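You operate a simulated robot arm through the tools that you are given. There is no shell and no other tool. Be economical: measure what you need, move in short steps, check, and stop when the job is done.

The job below is to be done with a simulated robot arm. You get a single attempt, and the scene is never put back.

## Task
Press both riser clamps home and tighten their wing nuts.
Fine: each clamp home before its nut is tightened; the main switch stays off.

The check looks at the end state, three seconds after you hand in, the way a careful person would. Anything else that was tipped, shoved, dropped, spilled or broken makes it a failure.

## Robot
A 7-joint arm with a two-finger parallel gripper, fixed in place. Base frame: the origin is at the foot of the arm, x ahead of it, y to its left, z up. Units: cm, degrees, N and s.
With the tool pointing down near the work surface it reaches from about 12 to 66 cm from the base axis. Its first joint turns from -66.0 to 66.0 degrees. Payload 2.4 kg.
The tool frame sits at the grasp point between the pads (the TCP): z along the fingers, y along the line on which they close. The tips reach 3 cm beyond it. The gripper opens to 9.4 cm. The fingers are 2.8 cm wide and 1 cm thick; the gripper's body (5 by 9.6 cm) begins 5.5 cm behind the TCP.
Orientation is that of the tool frame in the base frame, as a unit quaternion [x, y, z, w]. With the fingers straight down and closing along the base's y, the tool's x points along the base's -x, its y along +y and its z along -z.

## Interface
- The arm moves only by the tool arm_command. Its argument "plan" is a list of rows, each a list of 7 numbers: the finger opening in cm, from 0 to 9.4, then the shift along the tool's x, y, z in cm, then the turn, a rotation vector about the tool's x, y, z in degrees. In form: [[claw, dx, dy, dz, ax, ay, az], ...]. A call has 1 to 12 rows; each row is the pose to reach, as a shift and turn from the pose commanded when the call began, along the tool's axes at that moment. Rows are played at 5 a second. More than 5 cm and 8.6 degrees between two rows, or a gripper value outside its range, and nothing of the call is played. Where a pose cannot be reached the arm comes as near as it can. A force on the tool above 90 N (or 10 N above the force at the start of the call, whichever is more), or a blocked arm, ends the call early, and 0.2 s more pass. The fingers move at their own pace (about 15.3 cm/s each) and stop on an object; they squeeze with about 26 N. The grip force told is the motor's: it shows also when the fingers shut on nothing. Time passes only in rows, and 0.2 s behind the last, so rows that repeat a pose let the fingers close. It gives the time, the measured TCP pose, the force on the tool (base axes), the opening and the grip force at its end, in the units of the frame above (readings bear some noise), with the torque about the TCP (base axes, N m) and any sound that the robot's microphone picked up.
- Cameras (640 x 400 px; columns grow to the right, rows downward): "scene" is fixed at [5.53, 47.78, 148.17]; the picture's right is [-0.76, -0.66, 0.00], its down [-0.16, 0.19, -0.97] and it looks along [0.63, -0.73, -0.25] (base axes); focal length 324 px, centre (320, 200). "wrist" rides on the gripper at [7.6, 1.4, -10.3] in the tool frame; the picture's right is [-0.18, 0.98, 0.00], its down [-0.75, -0.14, -0.64] and it looks along [-0.63, -0.12, 0.77] (tool axes); focal length 243 px, centre (320, 200). There is no depth. A picture from a camera that has moved, and an enlarged one, comes with that camera's place and axes in the base frame and with its lens. The place of the scene camera against the robot may be out by one fixed shift of up to 2.5 cm in any direction.
- get_image(camera): a new picture of that camera. The clock stands still meanwhile.
- inspect(camera, box): a new picture of the part [left, top, right, bottom] of that camera's present view, enlarged. The clock stands still meanwhile.
- finish_job(): hands the job in; it is judged then, once.

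Go step by step. Nothing tells you positions but the pictures and the camera data: compare them with the known pose of the tool, close in by small moves and look again before you grip or let go. The budget is 120 turns and 64 pictures, counting those below and the enlarged ones. Unless the task says otherwise, let go and move clear before handing in, and close with one line.

The tools are called after ">>>" as name(argument=value, ...) on one line, values as JSON. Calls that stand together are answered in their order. arm_command: Moves the arm, as the interface text tells. Its arguments: {"type":"object","properties":{"plan":{"type":"array"}},"required":["plan"]} The other tools are called the same way: get_image (camera) takes a picture; inspect (camera, box) takes an enlarged picture of a part of a camera's view; finish_job () hands the job in.

At the start:

```text
time: 0.0
ee_pos: [31.46, 14.82, 132.92]
ee_rot: [0.0, 1.0, 0.0, 0.001]
wrist_force: [-0.3, -0.7, 0.7]
torque: [-0.02, 0.0, 0.0]
gripper_width: 9.41
grasp_force: 0.1
```

scene: 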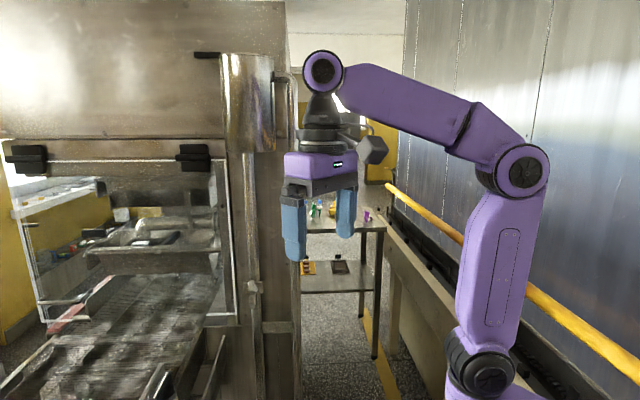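
wrist: 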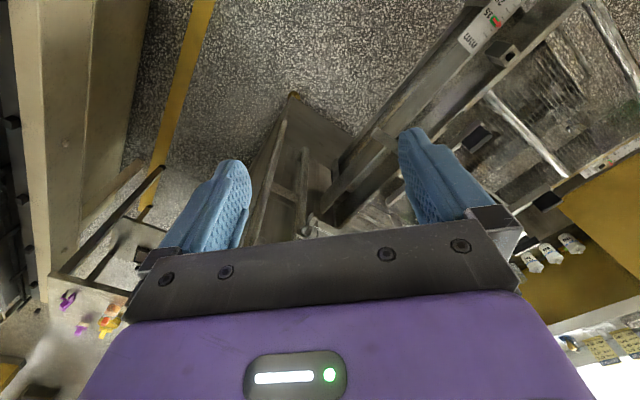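

I see a machine at left, a side table beyond the gripper, and no obvious clamps yet. I'll enlarge parts of both views to find the riser clamps, their wing nuts and the main switch.

>>> inspect(camera="scene", box=[200, 40, 400, 165])

>>> inspect(camera="scene", box=[270, 180, 400, 290])

>>> inspect(camera="scene", box=[0, 130, 260, 400])

>>> inspect(camera="wrist", box=[380, 0, 640, 240])

```text
3.20 times, centred on (300, 102) of scene
camera zoom: at [5.53, 47.78, 148.17], right [-0.76, -0.66, 0.0], down [-0.16, 0.19, -0.97], along [0.63, -0.73, -0.25], focal length 1036 px, centre (384, 512)
```

zoom: 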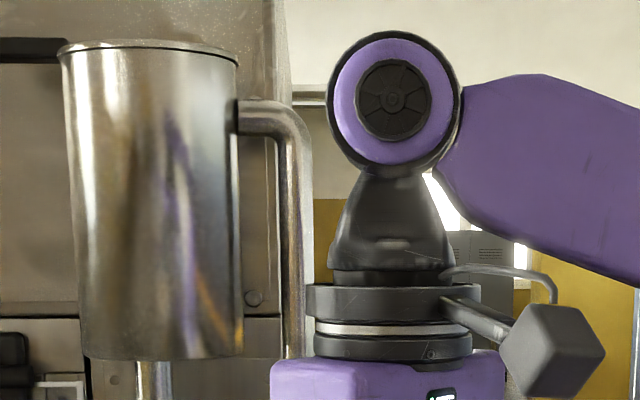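

```text
3.64 times, centred on (335, 235) of scene
camera zoom: at [5.53, 47.78, 148.17], right [-0.76, -0.66, 0.0], down [-0.16, 0.19, -0.97], along [0.63, -0.73, -0.25], focal length 1177 px, centre (266, 73)
```

zoom: 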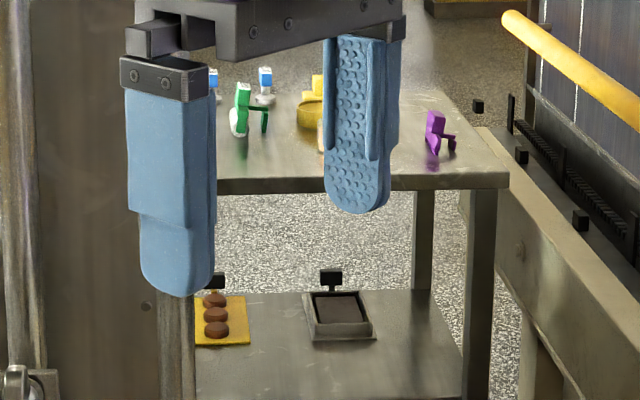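

```text
1.48 times, centred on (130, 265) of scene
camera zoom: at [5.53, 47.78, 148.17], right [-0.76, -0.66, 0.0], down [-0.16, 0.19, -0.97], along [0.63, -0.73, -0.25], focal length 480 px, centre (602, 104)
```

zoom: 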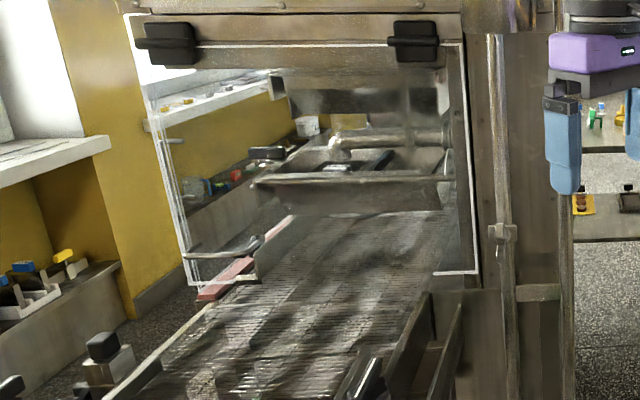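

```text
1.67 times, centred on (510, 120) of wrist
camera zoom: at [23.93, 16.18, 143.32], right [0.18, 0.98, 0.0], down [0.75, -0.14, 0.64], along [0.63, -0.12, -0.77], focal length 404 px, centre (3, 333)
```

zoom: 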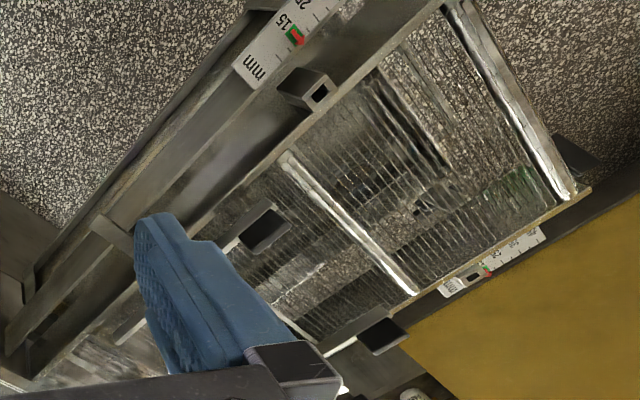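

A vertical pipe runs down the machine's right post with a fitting near scene (254,287), which may be a riser clamp. I'll enlarge that strip, and the middle of the wrist view.

>>> inspect(camera="scene", box=[215, 260, 305, 316])

>>> inspect(camera="scene", box=[210, 140, 310, 202])

>>> inspect(camera="wrist", box=[230, 90, 430, 240])

>>> inspect(camera="scene", box=[360, 170, 640, 400])

```text
7.11 times, centred on (260, 288) of scene
camera zoom: at [5.53, 47.78, 148.17], right [-0.76, -0.66, 0.0], down [-0.16, 0.19, -0.97], along [0.63, -0.73, -0.25], focal length 2302 px, centre (747, -426)
```

zoom: 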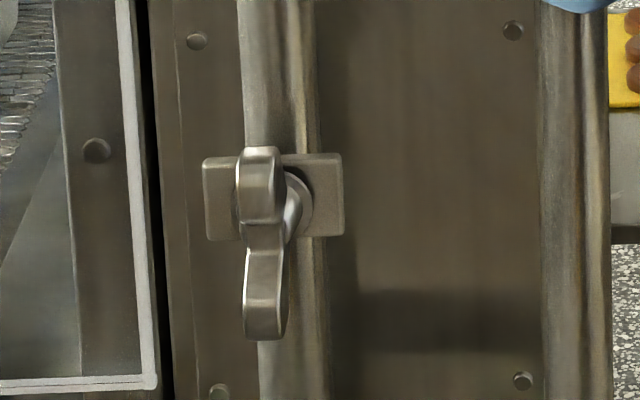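

```text
6.40 times, centred on (260, 171) of scene
camera zoom: at [5.53, 47.78, 148.17], right [-0.76, -0.66, 0.0], down [-0.16, 0.19, -0.97], along [0.63, -0.73, -0.25], focal length 2072 px, centre (704, 386)
```

zoom: 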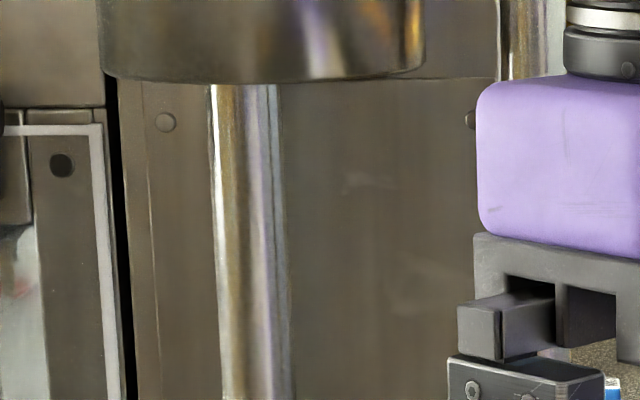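

```text
2.67 times, centred on (330, 165) of wrist
camera zoom: at [23.93, 16.18, 143.32], right [0.18, 0.98, 0.0], down [0.75, -0.14, 0.64], along [0.63, -0.12, -0.77], focal length 647 px, centre (293, 293)
```

zoom: 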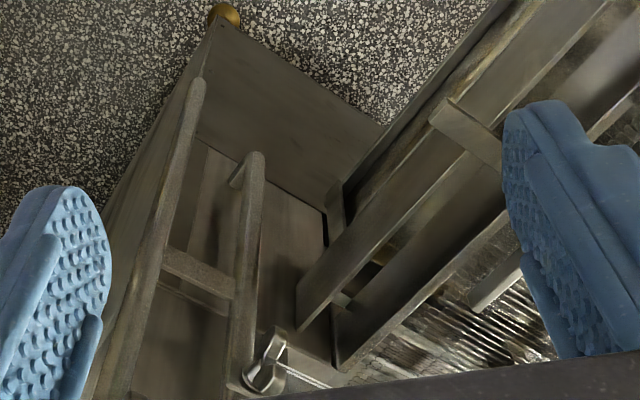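

```text
1.74 times, centred on (500, 285) of scene
camera zoom: at [5.53, 47.78, 148.17], right [-0.76, -0.66, 0.0], down [-0.16, 0.19, -0.97], along [0.63, -0.73, -0.25], focal length 563 px, centre (7, 52)
```

zoom: 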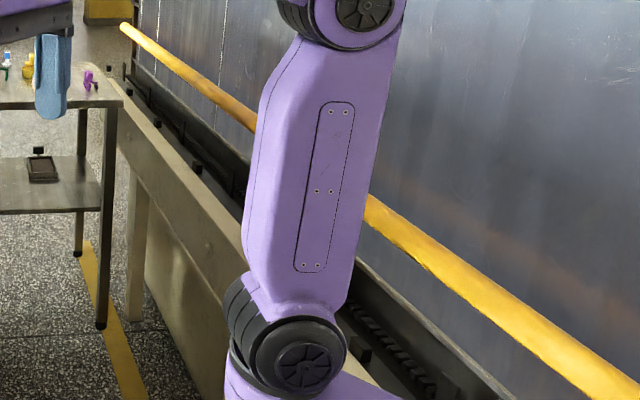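

One clamp with a wing nut is at about (62, 7, 106), facing -x on a panel; a second pipe runs at y≈-7, and its clamp is probably hidden behind the gripper. I'll first back the pose toward horizontal and lower it, well clear of the wall, then look again.

>>> arm_command(plan=[[9.4, -0.4, -0.5, 1.6, 0, -8.2, 0], [9.4, -0.8, -1, 3.2, 0, -16.4, 0], [9.4, -1.2, -1.5, 4.8, 0, -24.6, 0], [9.4, -1.6, -2, 6.4, 0, -32.8, 0], [9.4, -2.0, -2.5, 8, 0, -41, 0], [9.4, -2.4, -3, 9.6, 0, -49.2, 0], [9.4, -2.8, -3.5, 11.2, 0, -57.4, 0], [9.4, -3.2, -4, 12.8, 0, -65.6, 0], [9.4, -3.6, -4.5, 14.4, 0, -73.8, 0], [9.4, -4, -5, 16, 0, -82, 0], [9.4, -4.5, -5.5, 17.6, 0, -90, 0]])

```text
time: 2.6
ee_pos: [37.98, 5.98, 115.39]
ee_rot: [0.04, 0.705, -0.04, 0.707]
wrist_force: [0.7, -0.1, -0.9]
torque: [0.02, 0.02, 0.0]
gripper_width: 9.38
grasp_force: 0.2
out of reach, approached as far as the arm can: row 8
stopped in row 11: the arm was blocked; the commanded pose is now the measured one
```

The tool is now nearly horizontal (yawed about -6.5°), stopped short at a limit. I'll look from both cameras.

>>> get_image(camera="scene")

>>> get_image(camera="wrist")

```text
53 pictures are left
```

scene: 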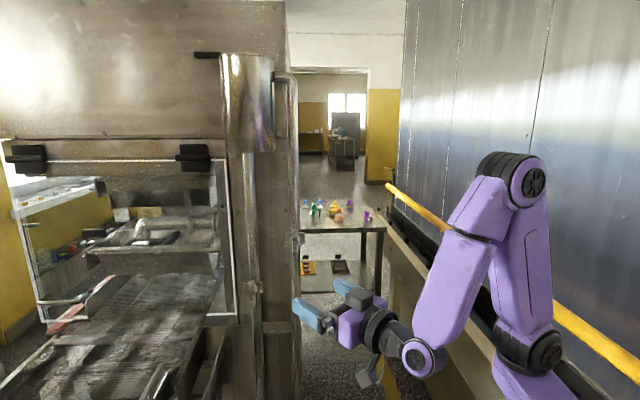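

```text
52 pictures are left
camera wrist: at [28.05, 8.61, 107.82], right [0.11, 0.98, 0.18], down [-0.66, -0.07, 0.75], along [0.75, -0.2, 0.63], focal length 243 px, centre (320, 200)
```

wrist: 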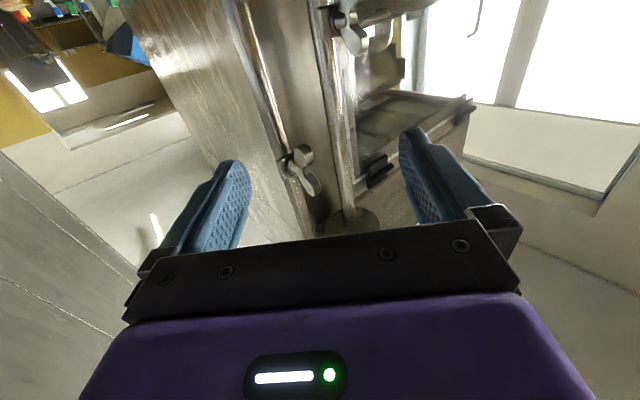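

Both wing nuts are visible in the wrist view: clamp 1 at the top of the picture (lower in space), clamp 2 near the middle (higher, on the second pipe). Enlarging both.

>>> inspect(camera="wrist", box=[260, 120, 360, 220])

>>> inspect(camera="wrist", box=[300, 0, 420, 75])

>>> inspect(camera="scene", box=[220, 150, 330, 320])

```text
4.00 times, centred on (310, 170) of wrist
camera zoom: at [28.05, 8.61, 107.82], right [0.11, 0.98, 0.18], down [-0.66, -0.07, 0.75], along [0.75, -0.2, 0.63], focal length 970 px, centre (360, 320)
```

zoom: 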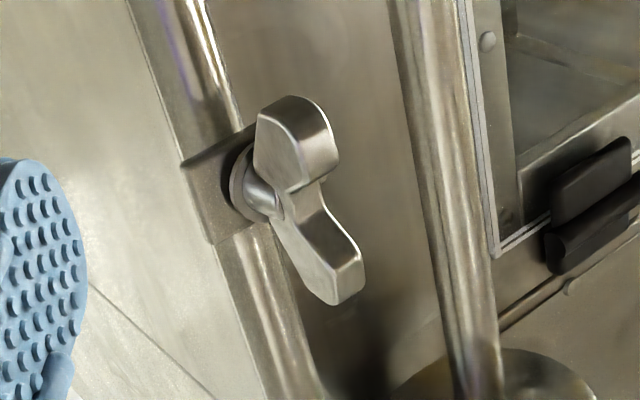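

```text
5.33 times, centred on (360, 38) of wrist
camera zoom: at [28.05, 8.61, 107.82], right [0.11, 0.98, 0.18], down [-0.66, -0.07, 0.75], along [0.75, -0.2, 0.63], focal length 1294 px, centre (107, 1067)
```

zoom: 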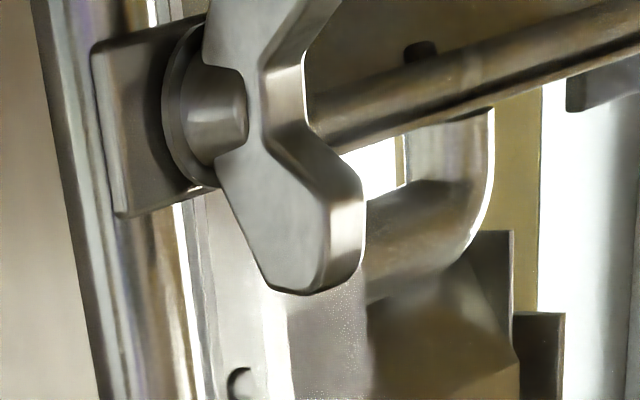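

```text
2.35 times, centred on (275, 235) of scene
camera zoom: at [5.54, 47.77, 148.17], right [-0.76, -0.66, 0.0], down [-0.16, 0.19, -0.97], along [0.63, -0.73, -0.25], focal length 762 px, centre (426, 118)
```

zoom: 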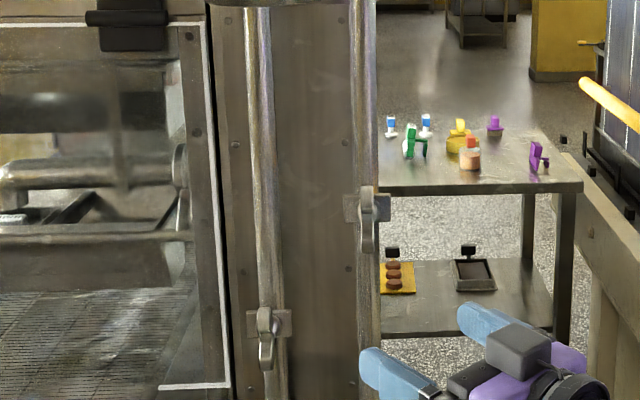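

Both clamps are clear now: T-shaped wing nuts with the wings roughly vertical, studs pointing out toward -x. I'll square the tool to +x and move toward a spot in front of clamp 2, still well back.

>>> arm_command(plan=[[9.4, -1.2, -0.9, 0.8, -1.1, 0, 0], [9.4, -2.4, -1.8, 1.6, -2.2, 0, 0], [9.4, -3.6, -2.7, 2.4, -3.3, 0, 0], [9.4, -4.8, -3.6, 3.2, -4.4, 0, 0], [9.4, -6, -4.5, 4, -5.5, 0, 0], [9.4, -7, -5.5, 4.65, -6.5, 0, 0], [9.4, -7, -5.5, 4.65, -6.5, 0, 0]])

>>> get_image(camera="wrist")

```text
time: 4.2
ee_pos: [41.97, 0.16, 122.45]
ee_rot: [-0.001, 0.707, 0.001, 0.708]
wrist_force: [0.0, 0.9, 0.9]
torque: [0.03, -0.02, 0.0]
gripper_width: 9.41
grasp_force: 0.0
```

```text
48 pictures are left
camera wrist: at [31.82, 1.55, 114.82], right [0.0, 0.98, 0.18], down [-0.64, -0.14, 0.75], along [0.77, -0.12, 0.63], focal length 243 px, centre (320, 200)
```

wrist: 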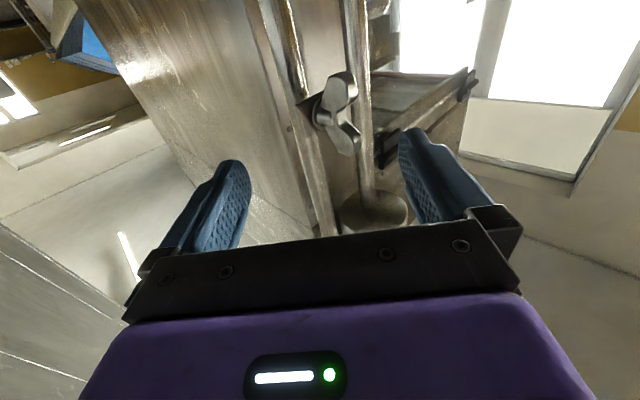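

Triangulating from the wrist views, nut 2 is near (50, 1.6, 121.6) and nut 1 near (57, 8, 110), so the panel is likely yawed, facing about (-0.7, +0.7). I'll back off and yaw the tool about -42° to look at it face on.

>>> arm_command(plan=[[9.4, 0.2, 1, -2, 4, 0, 0], [9.4, 0.4, 2.4, -3, 10, 0, 0], [9.4, 0.6, 4, -3, 17, 0, 0], [9.4, 0.8, 5.6, -3, 24, 0, 0], [9.4, 1, 7, -2.5, 31, 0, 0], [9.4, 1, 8, -2, 37, 0, 0], [9.4, 1, 8.8, -2, 42, 0, 0], [9.4, 1, 8.8, -2, 42, 0, 0]])

>>> get_image(camera="wrist")

```text
time: 6.0
ee_pos: [39.93, 8.99, 121.21]
ee_rot: [0.253, 0.659, -0.253, 0.661]
wrist_force: [0.2, -1.2, -0.1]
torque: [0.0, 0.01, -0.02]
gripper_width: 9.4
grasp_force: 0.0
```

```text
47 pictures are left
camera wrist: at [33.37, 16.8, 113.83], right [0.66, 0.73, 0.19], down [-0.57, 0.32, 0.75], along [0.49, -0.6, 0.63], focal length 243 px, centre (320, 200)
```

wrist: 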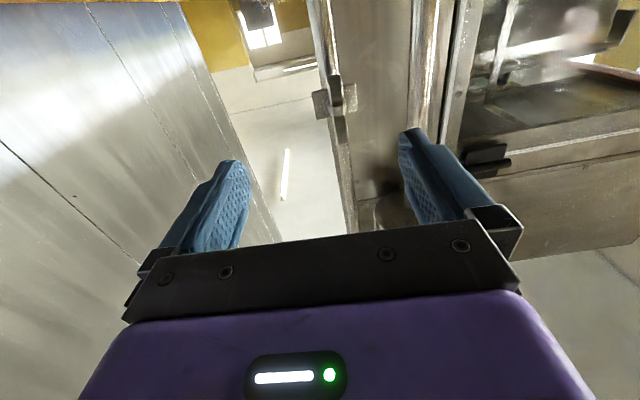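

Now the panel is roughly face on. Enlarging clamp 2 to measure nut position and axis.

>>> inspect(camera="wrist", box=[280, 50, 400, 170])

```text
3.33 times, centred on (340, 110) of wrist
camera zoom: at [33.37, 16.8, 113.83], right [0.66, 0.73, 0.19], down [-0.57, 0.32, 0.75], along [0.49, -0.6, 0.63], focal length 809 px, centre (253, 500)
```

zoom: 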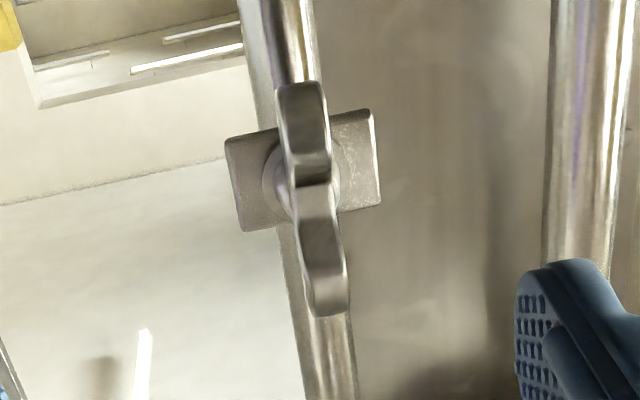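

Wings are vertical, about 6.4 cm tip to tip; the nut's front centre is near (50.3, 1.65, 122.2) and the plate normal gives an approach yaw of about -45°. I'll close the fingers, square up and stop about 2.5 cm in front of nut 2.

>>> arm_command(plan=[[0, -0.3, 0.5, 1.5, 1, 0, 0], [0, -0.6, 1.0, 3.5, 2, 0, 0], [0, -0.8, 1.5, 5.5, 3, 0, 0], [0, -1, 1.77, 7.1, 3, 0, 0], [0, -1, 1.77, 7.1, 3, 0, 0]])

>>> get_image(camera="wrist")

>>> inspect(camera="scene", box=[220, 200, 340, 300])

```text
time: 7.2
ee_pos: [46.46, 5.55, 122.49]
ee_rot: [0.27, 0.653, -0.27, 0.654]
wrist_force: [0.1, 0.4, -0.2]
torque: [0.0, -0.02, 0.0]
gripper_width: 0.01
grasp_force: 25.8
```

```text
45 pictures are left
camera wrist: at [40.29, 13.68, 114.89], right [0.69, 0.7, 0.19], down [-0.56, 0.35, 0.75], along [0.46, -0.62, 0.63], focal length 243 px, centre (320, 200)
```

wrist: 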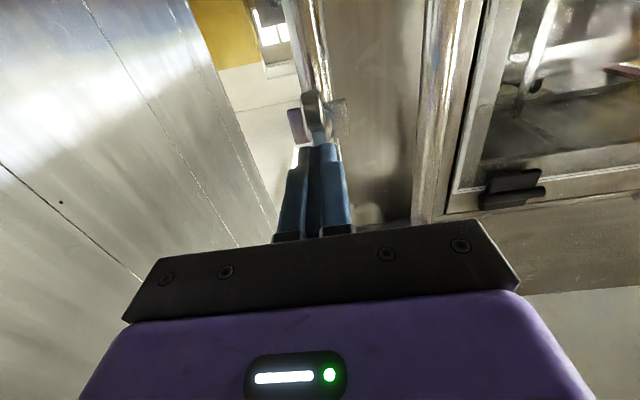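

```text
4.00 times, centred on (280, 250) of scene
camera zoom: at [5.53, 47.78, 148.17], right [-0.76, -0.66, 0.0], down [-0.16, 0.19, -0.97], along [0.63, -0.73, -0.25], focal length 1295 px, centre (480, 0)
```

zoom: 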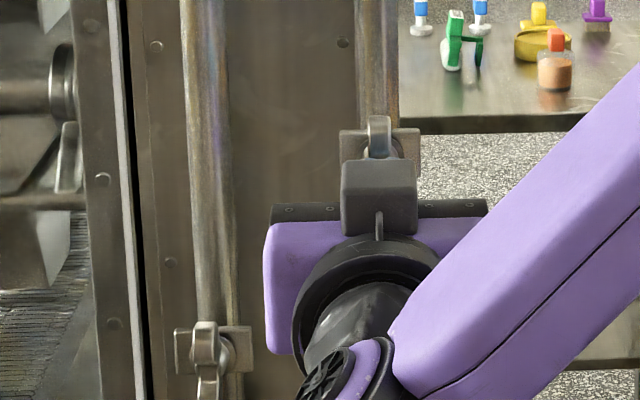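

Fingers are closed and line up with the nut. One close look before touching.

>>> inspect(camera="wrist", box=[260, 70, 380, 170])

```text
4.00 times, centred on (320, 120) of wrist
camera zoom: at [40.29, 13.68, 114.89], right [0.69, 0.7, 0.19], down [-0.56, 0.35, 0.75], along [0.46, -0.62, 0.63], focal length 970 px, centre (320, 520)
```

zoom: 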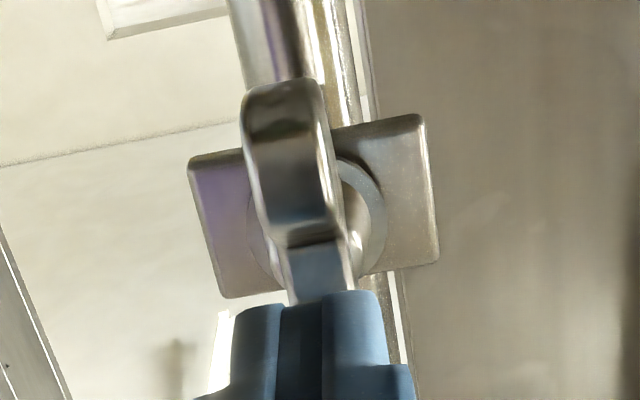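

Alignment is good to about 1 mm, with nut contact expected after 2.5–3.4 cm. Advancing slowly along the tool axis until contact shows.

>>> arm_command(plan=[[0, 0, 0, 1, 0, 0, 0], [0, 0, 0, 1.8, 0, 0, 0], [0, 0, 0, 2.2, 0, 0, 0], [0, 0, 0, 2.5, 0, 0, 0], [0, 0, 0, 2.8, 0, 0, 0]])

```text
time: 7.8
ee_pos: [46.84, 5.26, 122.35]
ee_rot: [0.267, 0.654, -0.269, 0.655]
wrist_force: [-32.6, 10.5, 5.6]
torque: [0.1, 0.25, -0.57]
gripper_width: 0.0
grasp_force: 26.0
stopped in row 3: the force on the tool passed its limit at 104 N (the readings are from after the stop); the commanded pose is now the measured one
```

Contact came after only 0.5 cm, earlier than expected. I'll look at what the fingertips touch.

>>> inspect(camera="wrist", box=[260, 70, 380, 170])

>>> inspect(camera="scene", box=[220, 190, 340, 300])

```text
4.00 times, centred on (320, 120) of wrist
camera zoom: at [40.64, 13.27, 114.85], right [0.69, 0.7, 0.18], down [-0.56, 0.35, 0.75], along [0.46, -0.62, 0.63], focal length 970 px, centre (320, 520)
```

zoom: 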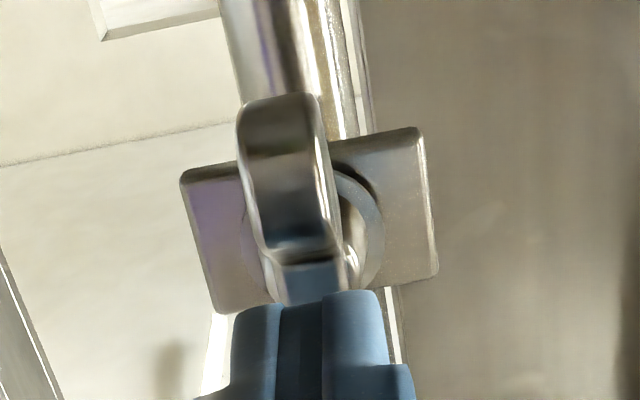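

```text
3.64 times, centred on (280, 245) of scene
camera zoom: at [5.39, 47.82, 148.16], right [-0.76, -0.66, 0.0], down [-0.16, 0.19, -0.97], along [0.63, -0.73, -0.25], focal length 1177 px, centre (466, 36)
```

zoom: 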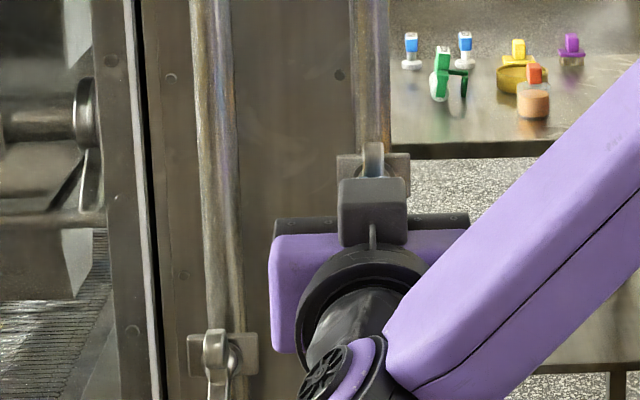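

The wings flare outward, and my fingertips met the outward upper wing instead of the hub. I'll back off 1.5 cm, drop 0.4 cm, and open to 2.4 cm so the fingers can straddle the wings and press on the clamp plate itself.

>>> arm_command(plan=[[0, 0, 0, -0.8, 0, 0, 0], [0, 0.2, 0, -1.6, 0, 0, 0], [2.4, 0.4, 0.0, -1.6, 0, 0, 0], [2.4, 0.4, 0.0, -1.6, 0, 0, 0]])

>>> inspect(camera="wrist", box=[260, 70, 380, 170])

```text
time: 8.8
ee_pos: [46.01, 6.06, 121.97]
ee_rot: [0.269, 0.654, -0.269, 0.654]
wrist_force: [0.9, -1.5, -0.8]
torque: [0.0, 0.0, 0.0]
gripper_width: 2.4
grasp_force: 0.1
```

```text
4.00 times, centred on (320, 120) of wrist
camera zoom: at [39.73, 14.21, 114.37], right [0.69, 0.7, 0.18], down [-0.56, 0.35, 0.75], along [0.47, -0.62, 0.63], focal length 970 px, centre (320, 520)
```

zoom: 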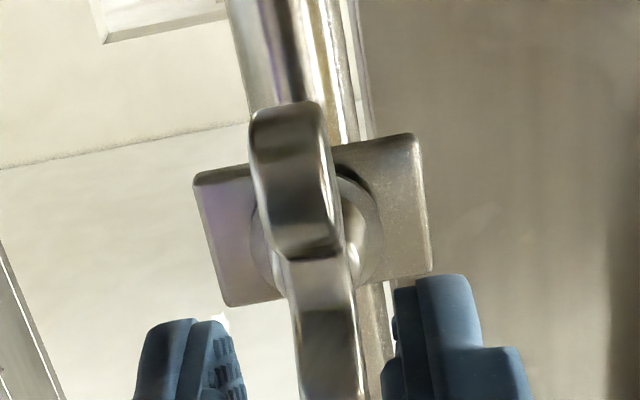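

The gap is centred on the wing to about 1 mm, with about 5 mm clearance each side. Advancing to straddle, stopping short of the plate.

>>> arm_command(plan=[[2.7, 0, 0.05, 1, 0, 0, 0], [2.7, 0, 0.05, 2, 0, 0, 0], [2.7, 0, 0.05, 3, 0, 0, 0], [2.7, 0, 0.05, 4, 0, 0, 0], [2.7, 0, 0.05, 4.8, 0, 0, 0], [2.7, 0, 0.05, 4.8, 0, 0, 0]])

>>> inspect(camera="wrist", box=[260, 60, 400, 170])

```text
time: 10.2
ee_pos: [49.41, 2.81, 122.0]
ee_rot: [0.267, 0.655, -0.268, 0.654]
wrist_force: [-10.8, 8.9, -0.8]
torque: [-0.01, 0.02, -0.26]
gripper_width: 2.81
grasp_force: 0.9
```

```text
3.64 times, centred on (330, 115) of wrist
camera zoom: at [43.11, 10.99, 114.32], right [0.69, 0.7, 0.18], down [-0.56, 0.35, 0.75], along [0.47, -0.62, 0.63], focal length 882 px, centre (284, 509)
```

zoom: 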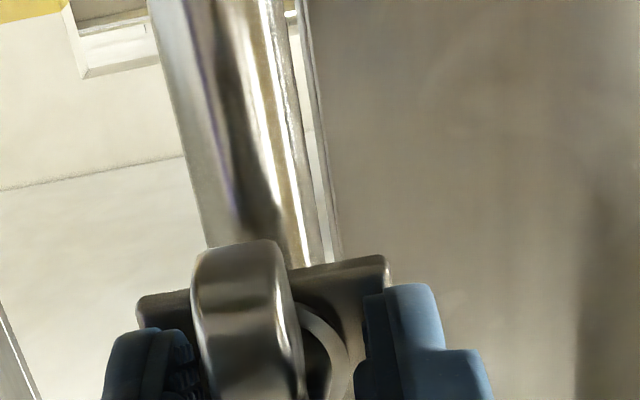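

Fingertips now touch the plate on either side of the wing, with about 14 N. I'll push on in small steps.

>>> arm_command(plan=[[2.7, 0, 0, 0.2, 0, 0, 0], [2.7, 0, 0, 0.4, 0, 0, 0], [2.7, 0, 0, 0.6, 0, 0, 0], [2.7, 0, 0, 0.8, 0, 0, 0], [2.7, 0, 0, 1.0, 0, 0, 0], [2.7, 0, 0, 1.2, 0, 0, 0]])

```text
time: 11.4
ee_pos: [49.7, 3.09, 121.85]
ee_rot: [0.263, 0.658, -0.264, 0.655]
wrist_force: [-32.7, 10.3, 4.4]
torque: [-0.16, -0.18, -1.02]
gripper_width: 3.55
grasp_force: 7.5
stopped in row 5: the force on the tool passed its limit at 92 N (the readings are from after the stop); the commanded pose is now the measured one
```

The tool didn't advance; it slid about 0.4 cm sideways and the fingers were spread to 3.55. I'll see what is in the way.

>>> inspect(camera="wrist", box=[260, 60, 400, 170])

>>> inspect(camera="scene", box=[220, 190, 340, 300])

```text
3.64 times, centred on (330, 115) of wrist
camera zoom: at [43.22, 11.17, 114.35], right [0.68, 0.71, 0.18], down [-0.56, 0.34, 0.76], along [0.48, -0.61, 0.63], focal length 882 px, centre (284, 509)
```

zoom: 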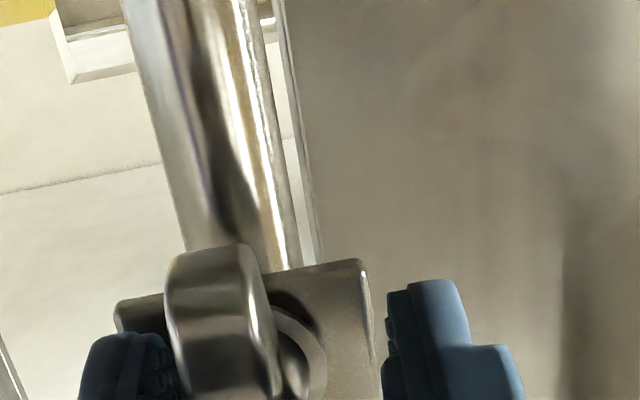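

```text
3.64 times, centred on (280, 245) of scene
camera zoom: at [5.41, 47.82, 148.16], right [-0.76, -0.65, 0.0], down [-0.16, 0.19, -0.97], along [0.63, -0.73, -0.25], focal length 1177 px, centre (466, 36)
```

zoom: 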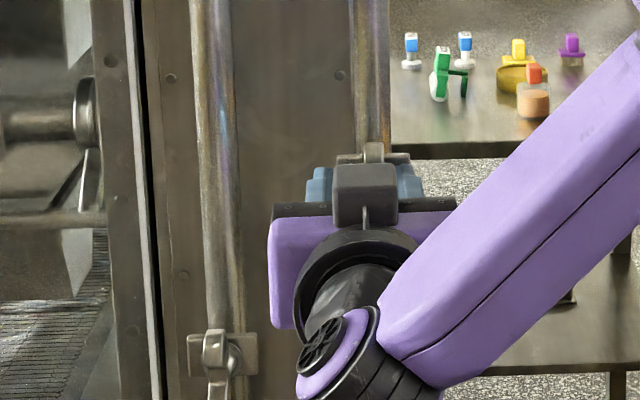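

The plate face is at the tips (consistent in two views) but it didn't move under ~90 N. Before pushing more, I'll retract and view the clamp from the side to see its gap.

>>> arm_command(plan=[[3.6, 0, -0.3, -1, 0, 0, 0], [4, 0, -0.4, -3, 0, 0, 0], [4, 0, -0.4, -5, 0, 0, 0], [4, 0, -0.4, -8, 0, 0, 0], [4, 1, -1.5, -10, -8, 0, 0], [4, 2, -3, -11, -16, 0, 0], [4, 2.5, -5, -11.5, -24, 0, 0], [4, 3, -7, -11.5, -32, 0, 0], [4, 3, -9, -11, -40, 0, 0], [4, 3, -11, -10, -46, 0, 0], [4, 3, -11, -10, -46, 0, 0]])

>>> get_image(camera="wrist")

```text
time: 13.8
ee_pos: [37.0, 4.74, 120.41]
ee_rot: [-0.015, 0.709, 0.016, 0.704]
wrist_force: [0.2, -0.2, 0.0]
torque: [0.01, -0.01, 0.0]
gripper_width: 3.99
grasp_force: 0.1
out of reach, approached as far as the arm can: row 10, 11
```

```text
36 pictures are left
camera wrist: at [26.59, 5.66, 112.98], right [-0.04, 0.98, 0.19], down [-0.63, -0.17, 0.76], along [0.78, -0.09, 0.62], focal length 243 px, centre (320, 200)
```

wrist: 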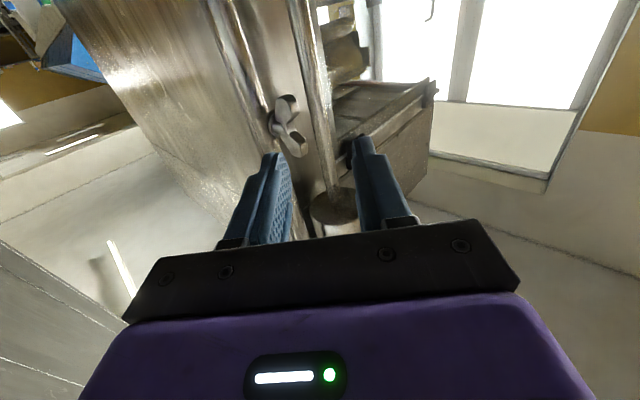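

The nut still looks the same from here. I'll move to a closer and more sideways viewpoint.

>>> arm_command(plan=[[4, 0.3, -2, 1, -3, 0, 0], [4, 0.6, -4, 2, -6, 0, 0], [4, 1, -6, 3, -10, 0, 0], [4, 1, -8, 4, -14, 0, 0], [4, 1, -10, 5, -18, 0, 0], [4, 1, -11, 6, -22, 0, 0], [4, 1, -11, 6, -22, 0, 0]])

>>> get_image(camera="wrist")

```text
time: 15.4
ee_pos: [40.58, 5.59, 121.19]
ee_rot: [-0.127, 0.699, 0.128, 0.692]
wrist_force: [-0.4, -0.5, 0.7]
torque: [0.03, 0.03, 0.0]
gripper_width: 3.99
grasp_force: 0.0
out of reach, approached as far as the arm can: row 1, 2, 3, 4, 5, 6, 7
```

```text
35 pictures are left
camera wrist: at [30.33, 3.18, 113.74], right [-0.34, 0.92, 0.19], down [-0.54, -0.36, 0.76], along [0.77, 0.16, 0.62], focal length 243 px, centre (320, 200)
```

wrist: 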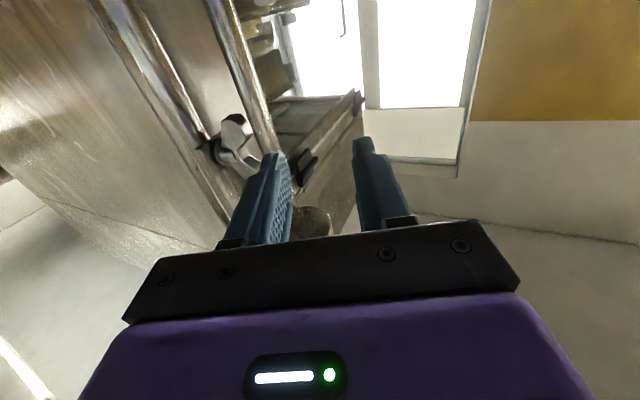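

The arm reached the yaw but not the sideways shift; the side of the clamp is visible though. Enlarging.

>>> inspect(camera="wrist", box=[180, 95, 280, 195])

>>> inspect(camera="wrist", box=[90, 0, 330, 150])

```text
4.00 times, centred on (230, 145) of wrist
camera zoom: at [30.33, 3.18, 113.74], right [-0.34, 0.92, 0.19], down [-0.54, -0.36, 0.76], along [0.77, 0.16, 0.62], focal length 970 px, centre (680, 420)
```

zoom: 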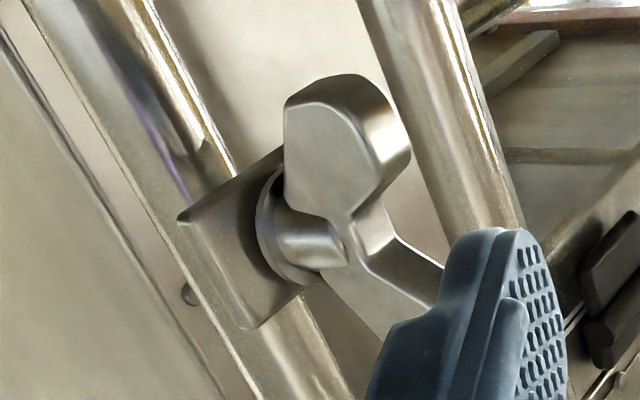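

```text
2.67 times, centred on (210, 75) of wrist
camera zoom: at [30.33, 3.18, 113.74], right [-0.34, 0.92, 0.19], down [-0.54, -0.36, 0.76], along [0.77, 0.16, 0.62], focal length 647 px, centre (613, 533)
```

zoom: 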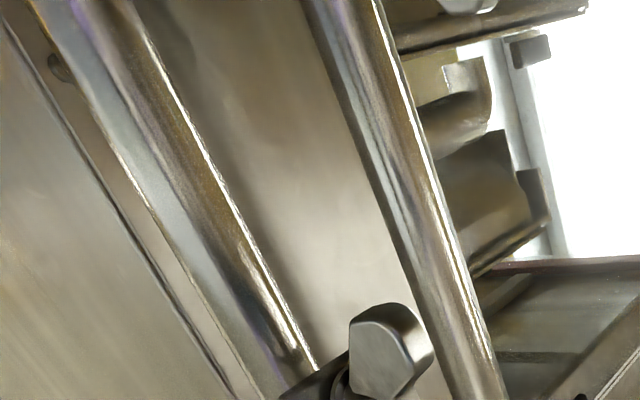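

The plate seems to stand roughly 1 cm off the pipe, and my earlier push was lopsided (one finger slid off the plate edge). Better: grip the wing so nothing slips, and press the washer symmetrically. First a small backward test move to see where the commanded pose is after the out-of-reach rows.

>>> arm_command(plan=[[4, 0, 0, -0.5, 4, 0, 0], [4, 0, 0, -0.5, 4, 0, 0]])

```text
time: 16.0
ee_pos: [39.91, 5.37, 121.16]
ee_rot: [-0.1, 0.704, 0.102, 0.696]
wrist_force: [0.4, -0.6, 0.6]
torque: [-0.03, -0.02, 0.0]
gripper_width: 3.98
grasp_force: 0.1
```

The commanded pose follows the measured one. Swinging back to the face-on approach pose in front of nut 2 with the fingers at 4 cm.

>>> arm_command(plan=[[4, 0, 0, 0, 7.7, 0, 0], [4, 0, 0, 0, 15.4, 0, 0], [4, 0, 0, 0.3, 23, 0, 0], [4, -0.2, 0, 0.6, 30.7, 0, 0], [4, -0.4, -0.2, 1, 38.4, 0, 0], [4, -0.6, -0.4, 1.5, 46, 0, 0], [4, -0.8, -0.6, 2.2, 53.7, 0, 0], [4, -0.8, -0.8, 3.4, 61.3, 0, 0], [3.2, -0.8, -1.05, 4.8, 61.3, 0, 0], [3.2, -0.8, -1.05, 5.95, 61.3, 0, 0], [3.2, -0.8, -1.05, 5.95, 61.3, 0, 0]])

>>> inspect(camera="wrist", box=[260, 70, 380, 170])

```text
time: 18.4
ee_pos: [45.97, 5.98, 121.97]
ee_rot: [0.268, 0.657, -0.271, 0.65]
wrist_force: [0.3, 0.7, -0.6]
torque: [-0.02, -0.01, 0.02]
gripper_width: 3.19
grasp_force: 0.0
```

```text
4.00 times, centred on (320, 120) of wrist
camera zoom: at [39.63, 14.27, 114.47], right [0.69, 0.7, 0.18], down [-0.55, 0.35, 0.76], along [0.47, -0.62, 0.63], focal length 970 px, centre (320, 520)
```

zoom: 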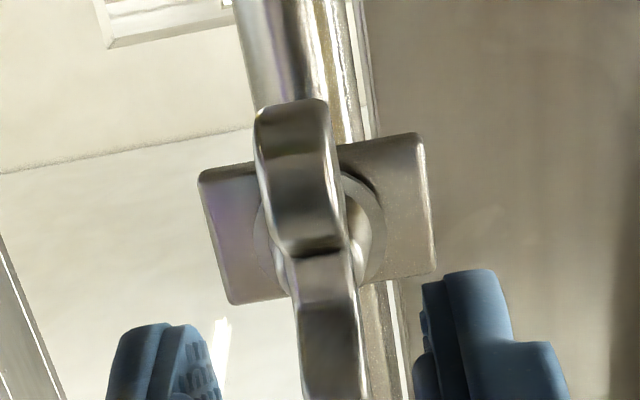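

Same view as before: the clamp hasn't moved, and the wing is centred. Advancing 4.2 cm, then closing on the wings.

>>> arm_command(plan=[[3.2, 0, 0.05, 1, 0, 0, 0], [3.2, 0, 0.05, 2, 0, 0, 0], [3.2, 0, 0.05, 3, 0, 0, 0], [3.2, 0, 0.05, 4.2, 0, 0, 0], [3.2, 0, 0.05, 4.2, 0, 0, 0], [0.4, 0, 0.05, 4.2, 0, 0, 0], [0.4, 0, 0.05, 4.2, 0, 0, 0]])

```text
time: 20.0
ee_pos: [48.94, 3.12, 121.88]
ee_rot: [0.267, 0.658, -0.27, 0.651]
wrist_force: [3.6, -0.5, 0.1]
torque: [-0.04, 0.03, 0.05]
gripper_width: 1.83
grasp_force: 44.8
```

Nut gripped (1.83 cm) with almost no side load. Now pressing inward in small steps.

>>> arm_command(plan=[[0.4, 0, 0, 0.2, 0, 0, 0], [0.4, 0, 0, 0.4, 0, 0, 0], [0.4, 0, 0, 0.6, 0, 0, 0], [0.4, 0, 0, 0.8, 0, 0, 0], [0.4, 0, 0, 1.0, 0, 0, 0], [0.4, 0, 0, 1.2, 0, 0, 0], [0.4, 0, 0, 1.4, 0, 0, 0], [0.4, 0, 0, 1.6, 0, 0, 0]])

```text
time: 21.6
ee_pos: [49.29, 2.73, 121.86]
ee_rot: [0.268, 0.657, -0.272, 0.65]
wrist_force: [-35.0, 9.5, 5.5]
torque: [-0.07, -0.11, -0.82]
gripper_width: 1.98
grasp_force: 45.3
stopped in row 7: the force on the tool passed its limit at 93 N (the readings are from after the stop); the commanded pose is now the measured one
```

Again a hard stop at tip depth ~36, which matches the nut's washer, not the plate (plate face is ~0.5 cm deeper). The stud is likely rigid and only the plate slides, so I must press the plate outside the washer. The grip gives me the exact centre: back off slightly and open to 3.3 cm.

>>> arm_command(plan=[[0.4, 0, 0.02, -0.3, 0, 0, 0], [0.4, 0, 0.02, -0.6, 0, 0, 0], [3.3, 0, 0.02, -0.6, 0, 0, 0], [3.3, 0, 0.02, -0.6, 0, 0, 0], [3.3, 0, 0.02, -0.6, 0, 0, 0]])

>>> inspect(camera="wrist", box=[270, 90, 390, 170])

```text
time: 22.8
ee_pos: [49.16, 3.08, 121.81]
ee_rot: [0.267, 0.658, -0.27, 0.65]
wrist_force: [-0.5, 0.5, -0.4]
torque: [-0.01, 0.04, -0.01]
gripper_width: 3.29
grasp_force: 0.1
```

```text
5.00 times, centred on (330, 130) of wrist
camera zoom: at [42.78, 11.24, 114.34], right [0.69, 0.7, 0.18], down [-0.55, 0.35, 0.76], along [0.47, -0.62, 0.62], focal length 1213 px, centre (270, 550)
```

zoom: 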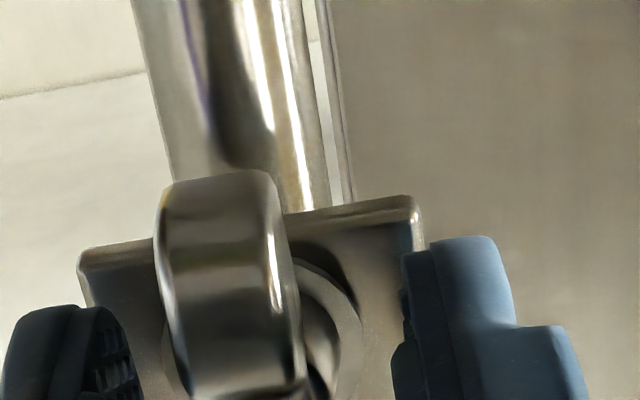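

There are visible gaps to the washer on both sides and plate behind both fingertips. Re-centring 0.1 cm and pressing the plate.

>>> arm_command(plan=[[3.05, 0, -0.12, 0.1, 0, 0, 0], [3.05, 0, -0.12, 0.3, 0, 0, 0], [3.05, 0, -0.12, 0.5, 0, 0, 0], [3.05, 0, -0.12, 0.7, 0, 0, 0], [3.05, 0, -0.12, 0.9, 0, 0, 0], [3.05, 0, -0.12, 1.1, 0, 0, 0], [3.05, 0, -0.12, 1.3, 0, 0, 0]])

>>> inspect(camera="wrist", box=[270, 90, 390, 170])

```text
time: 24.4
ee_pos: [49.98, 2.2, 121.74]
ee_rot: [0.267, 0.658, -0.27, 0.65]
wrist_force: [0.8, -0.2, -0.3]
torque: [-0.01, -0.02, 0.0]
gripper_width: 3.02
grasp_force: 0.0
```

```text
5.00 times, centred on (330, 130) of wrist
camera zoom: at [43.63, 10.25, 114.35], right [0.69, 0.7, 0.18], down [-0.55, 0.35, 0.76], along [0.47, -0.62, 0.62], focal length 1213 px, centre (270, 550)
```

zoom: 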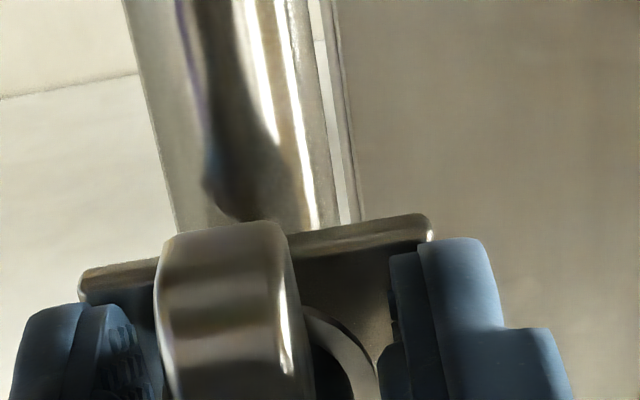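

The tips went past the washer depth freely, confirming it. Continuing until the plate resists and seats.

>>> arm_command(plan=[[3.05, 0, 0, 0.2, 0, 0, 0], [3.05, 0, 0, 0.4, 0, 0, 0], [3.05, 0, 0, 0.6, 0, 0, 0], [3.05, 0, 0, 0.8, 0, 0, 0], [3.05, 0, 0, 1.0, 0, 0, 0], [3.05, 0, 0, 1.2, 0, 0, 0], [3.05, 0, 0, 1.4, 0, 0, 0], [3.05, 0, 0, 1.6, 0, 0, 0]])

>>> inspect(camera="wrist", box=[270, 90, 390, 170])

```text
time: 26.2
ee_pos: [50.79, 1.84, 121.86]
ee_rot: [0.262, 0.66, -0.266, 0.652]
wrist_force: [-74.5, 47.9, -6.0]
torque: [-0.07, -0.52, -2.52]
gripper_width: 3.97
grasp_force: 8.3
```

```text
5.00 times, centred on (330, 130) of wrist
camera zoom: at [44.26, 10.0, 114.34], right [0.68, 0.71, 0.17], down [-0.55, 0.34, 0.76], along [0.48, -0.62, 0.62], focal length 1213 px, centre (270, 550)
```

zoom: 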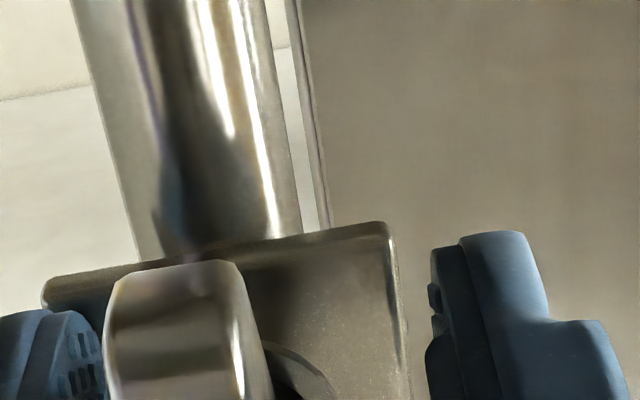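

The plate has moved in about 1 cm and now resists at ~88 N. The fingers slipped sideways again, so I'll back off, recentre and press once more to check it is fully seated.

>>> arm_command(plan=[[4.0, 0, -0.1, -0.5, 0.5, 0, 0], [4.0, 0, -0.4, -1.0, 1.1, 0, 0], [3.1, 0, -0.4, -1.0, 1.1, 0, 0], [3.1, 0, -0.4, -0.6, 1.1, 0, 0], [3.1, 0, -0.4, -0.6, 1.1, 0, 0]])

```text
time: 27.4
ee_pos: [50.24, 1.61, 121.83]
ee_rot: [0.27, 0.656, -0.274, 0.649]
wrist_force: [-35.7, 31.1, -0.3]
torque: [-0.14, -0.32, 0.35]
gripper_width: 3.51
grasp_force: 3.6
```

Both fingers now bear evenly (about 47 N, little torque). Pressing a bit further while centred.

>>> arm_command(plan=[[3.4, 0, 0, 0.15, 0, 0, 0], [3.4, 0, 0, 0.3, 0, 0, 0], [3.4, 0, -0.1, 0.5, 0, 0, 0], [3.4, 0, -0.2, 0.7, 0, 0, 0], [3.4, 0, -0.2, 0.9, 0, 0, 0]])

>>> inspect(camera="wrist", box=[270, 90, 390, 170])

```text
time: 28.4
ee_pos: [50.36, 2.01, 121.78]
ee_rot: [0.265, 0.658, -0.268, 0.652]
wrist_force: [-25.5, 15.3, 2.2]
torque: [-0.13, -0.2, -0.72]
gripper_width: 3.87
grasp_force: 3.5
stopped in row 4: the force on the tool passed its limit at 92 N (the readings are from after the stop); the commanded pose is now the measured one
```

```text
5.00 times, centred on (330, 130) of wrist
camera zoom: at [43.98, 10.07, 114.35], right [0.69, 0.7, 0.18], down [-0.55, 0.35, 0.76], along [0.47, -0.62, 0.63], focal length 1213 px, centre (270, 550)
```

zoom: 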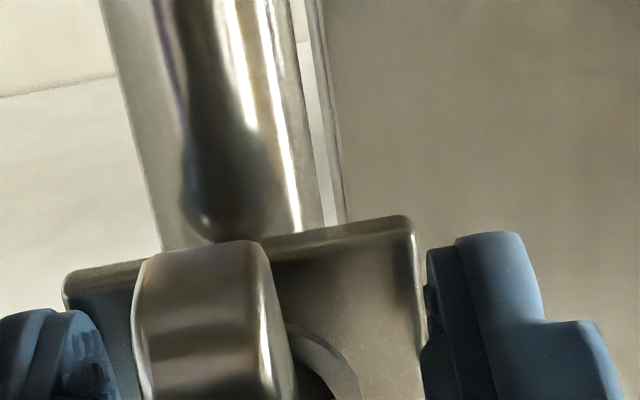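

The plate is hard up at about 37.4–37.6 and doesn't budge with 90 N, so it appears home. Backing off to nut depth, recentring, and looking before gripping the nut.

>>> arm_command(plan=[[4.2, 0, -0.1, -0.6, 0.3, 0, 0], [4.2, 0, -0.23, -1.2, 0.7, 0, 0], [4.2, -0.1, -0.23, -1.9, 0.7, 0, 0], [4.2, -0.1, -0.23, -1.9, 0.7, 0, 0]])

>>> inspect(camera="wrist", box=[270, 90, 390, 170])

```text
time: 29.4
ee_pos: [49.08, 2.43, 121.85]
ee_rot: [0.272, 0.657, -0.276, 0.647]
wrist_force: [1.0, -0.1, 1.7]
torque: [-0.01, 0.02, 0.02]
gripper_width: 4.22
grasp_force: 0.2
```

```text
5.00 times, centred on (330, 130) of wrist
camera zoom: at [42.85, 10.78, 114.43], right [0.7, 0.69, 0.17], down [-0.54, 0.36, 0.76], along [0.46, -0.63, 0.62], focal length 1213 px, centre (270, 550)
```

zoom: 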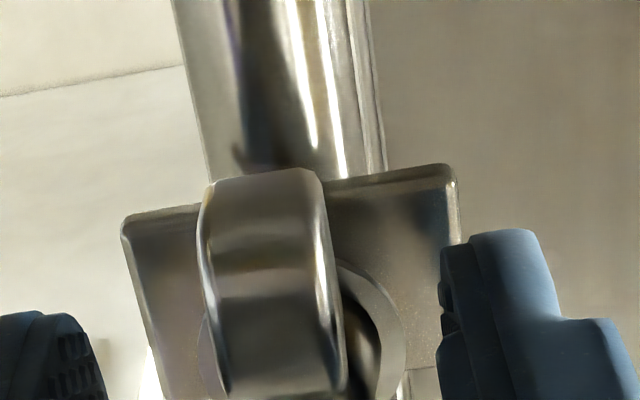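

The plate stays seated after release. Recentring on the nut and gripping the wings.

>>> arm_command(plan=[[4.2, 0, 0.2, -0.2, -0.3, 0, 0], [4.2, 0, 0.36, -0.35, -0.6, 0, 0], [4.2, 0, 0.36, -0.35, -0.6, 0, 0], [0.4, 0, 0.36, -0.35, -0.6, 0, 0], [0.4, 0, 0.36, -0.35, -0.6, 0, 0], [0.4, 0, 0.36, -0.35, -0.6, 0, 0]])

```text
time: 30.8
ee_pos: [48.99, 2.95, 121.87]
ee_rot: [0.268, 0.658, -0.271, 0.649]
wrist_force: [-8.4, -1.6, -0.1]
torque: [-0.07, -0.08, -0.21]
gripper_width: 1.9
grasp_force: 45.2
```

Nut gripped again. Turning clockwise (positive about the tool axis) in 8° rows, watching torque.

>>> arm_command(plan=[[0.4, 0, 0, 0, 0, 0, 6], [0.4, 0, 0, 0, 0, 0, 13], [0.4, 0, 0, 0, 0, 0, 20], [0.4, 0, 0, 0, 0, 0, 27], [0.4, 0, 0, 0, 0, 0, 34], [0.4, 0, 0, 0, 0, 0, 34]])

>>> get_image(camera="wrist")

```text
time: 32.2
ee_pos: [49.11, 2.94, 122.0]
ee_rot: [0.45, 0.55, -0.069, 0.701]
wrist_force: [-6.1, -0.7, -2.4]
torque: [-0.65, -0.71, 0.43]
gripper_width: 1.91
grasp_force: 45.2
```

```text
26 pictures are left
camera wrist: at [45.64, 14.11, 116.53], right [0.51, 0.5, 0.7], down [-0.83, 0.07, 0.56], along [0.23, -0.86, 0.45], focal length 243 px, centre (320, 200)
```

wrist: 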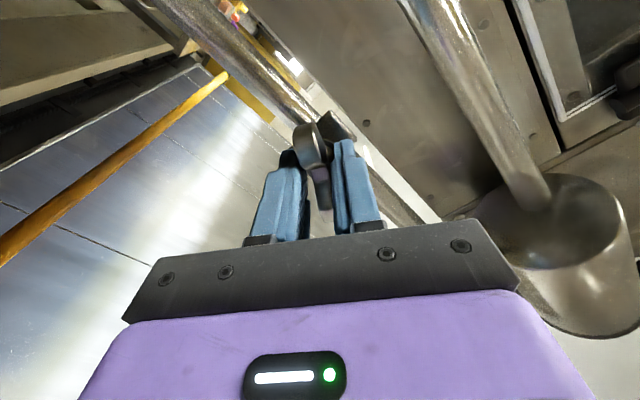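

The wing follows the fingers with little axial torque so far. Continuing to turn.

>>> arm_command(plan=[[0.4, 0, 0, 0, 0, 0, 8], [0.4, 0, 0, 0, 0, 0, 16], [0.4, 0, 0, 0, 0, 0, 24], [0.4, 0, 0, 0, 0, 0, 32], [0.4, 0, 0, 0, 0, 0, 40], [0.4, 0, 0, 0, 0, 0, 48], [0.4, 0, 0, 0, 0, 0, 56], [0.4, 0, 0, 0, 0, 0, 56]])

>>> inspect(camera="wrist", box=[240, 80, 400, 240])

```text
time: 32.5
ee_pos: [49.5, 2.79, 121.85]
ee_rot: [0.477, 0.525, -0.065, 0.702]
wrist_force: [-38.6, 4.5, 4.0]
torque: [-1.17, -1.09, 0.69]
gripper_width: 2.01
grasp_force: 44.9
stopped in row 1: the force on the tool passed its limit at 158 N (the readings are from after the stop); the commanded pose is now the measured one
```

```text
2.50 times, centred on (320, 160) of wrist
camera zoom: at [46.68, 14.29, 116.84], right [0.5, 0.45, 0.74], down [-0.85, 0.09, 0.52], along [0.17, -0.89, 0.43], focal length 606 px, centre (320, 300)
```

zoom: 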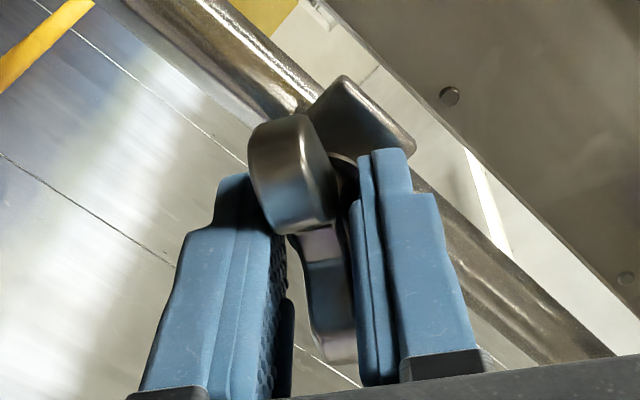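

The turn stopped with a force spike of 158 N, but axial torque is near zero, so something else may be blocking. Checking from the scene camera.

>>> get_image(camera="scene")

```text
24 pictures are left
```

scene: 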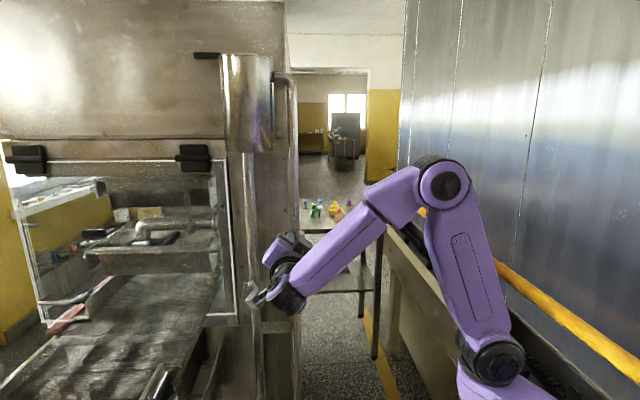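

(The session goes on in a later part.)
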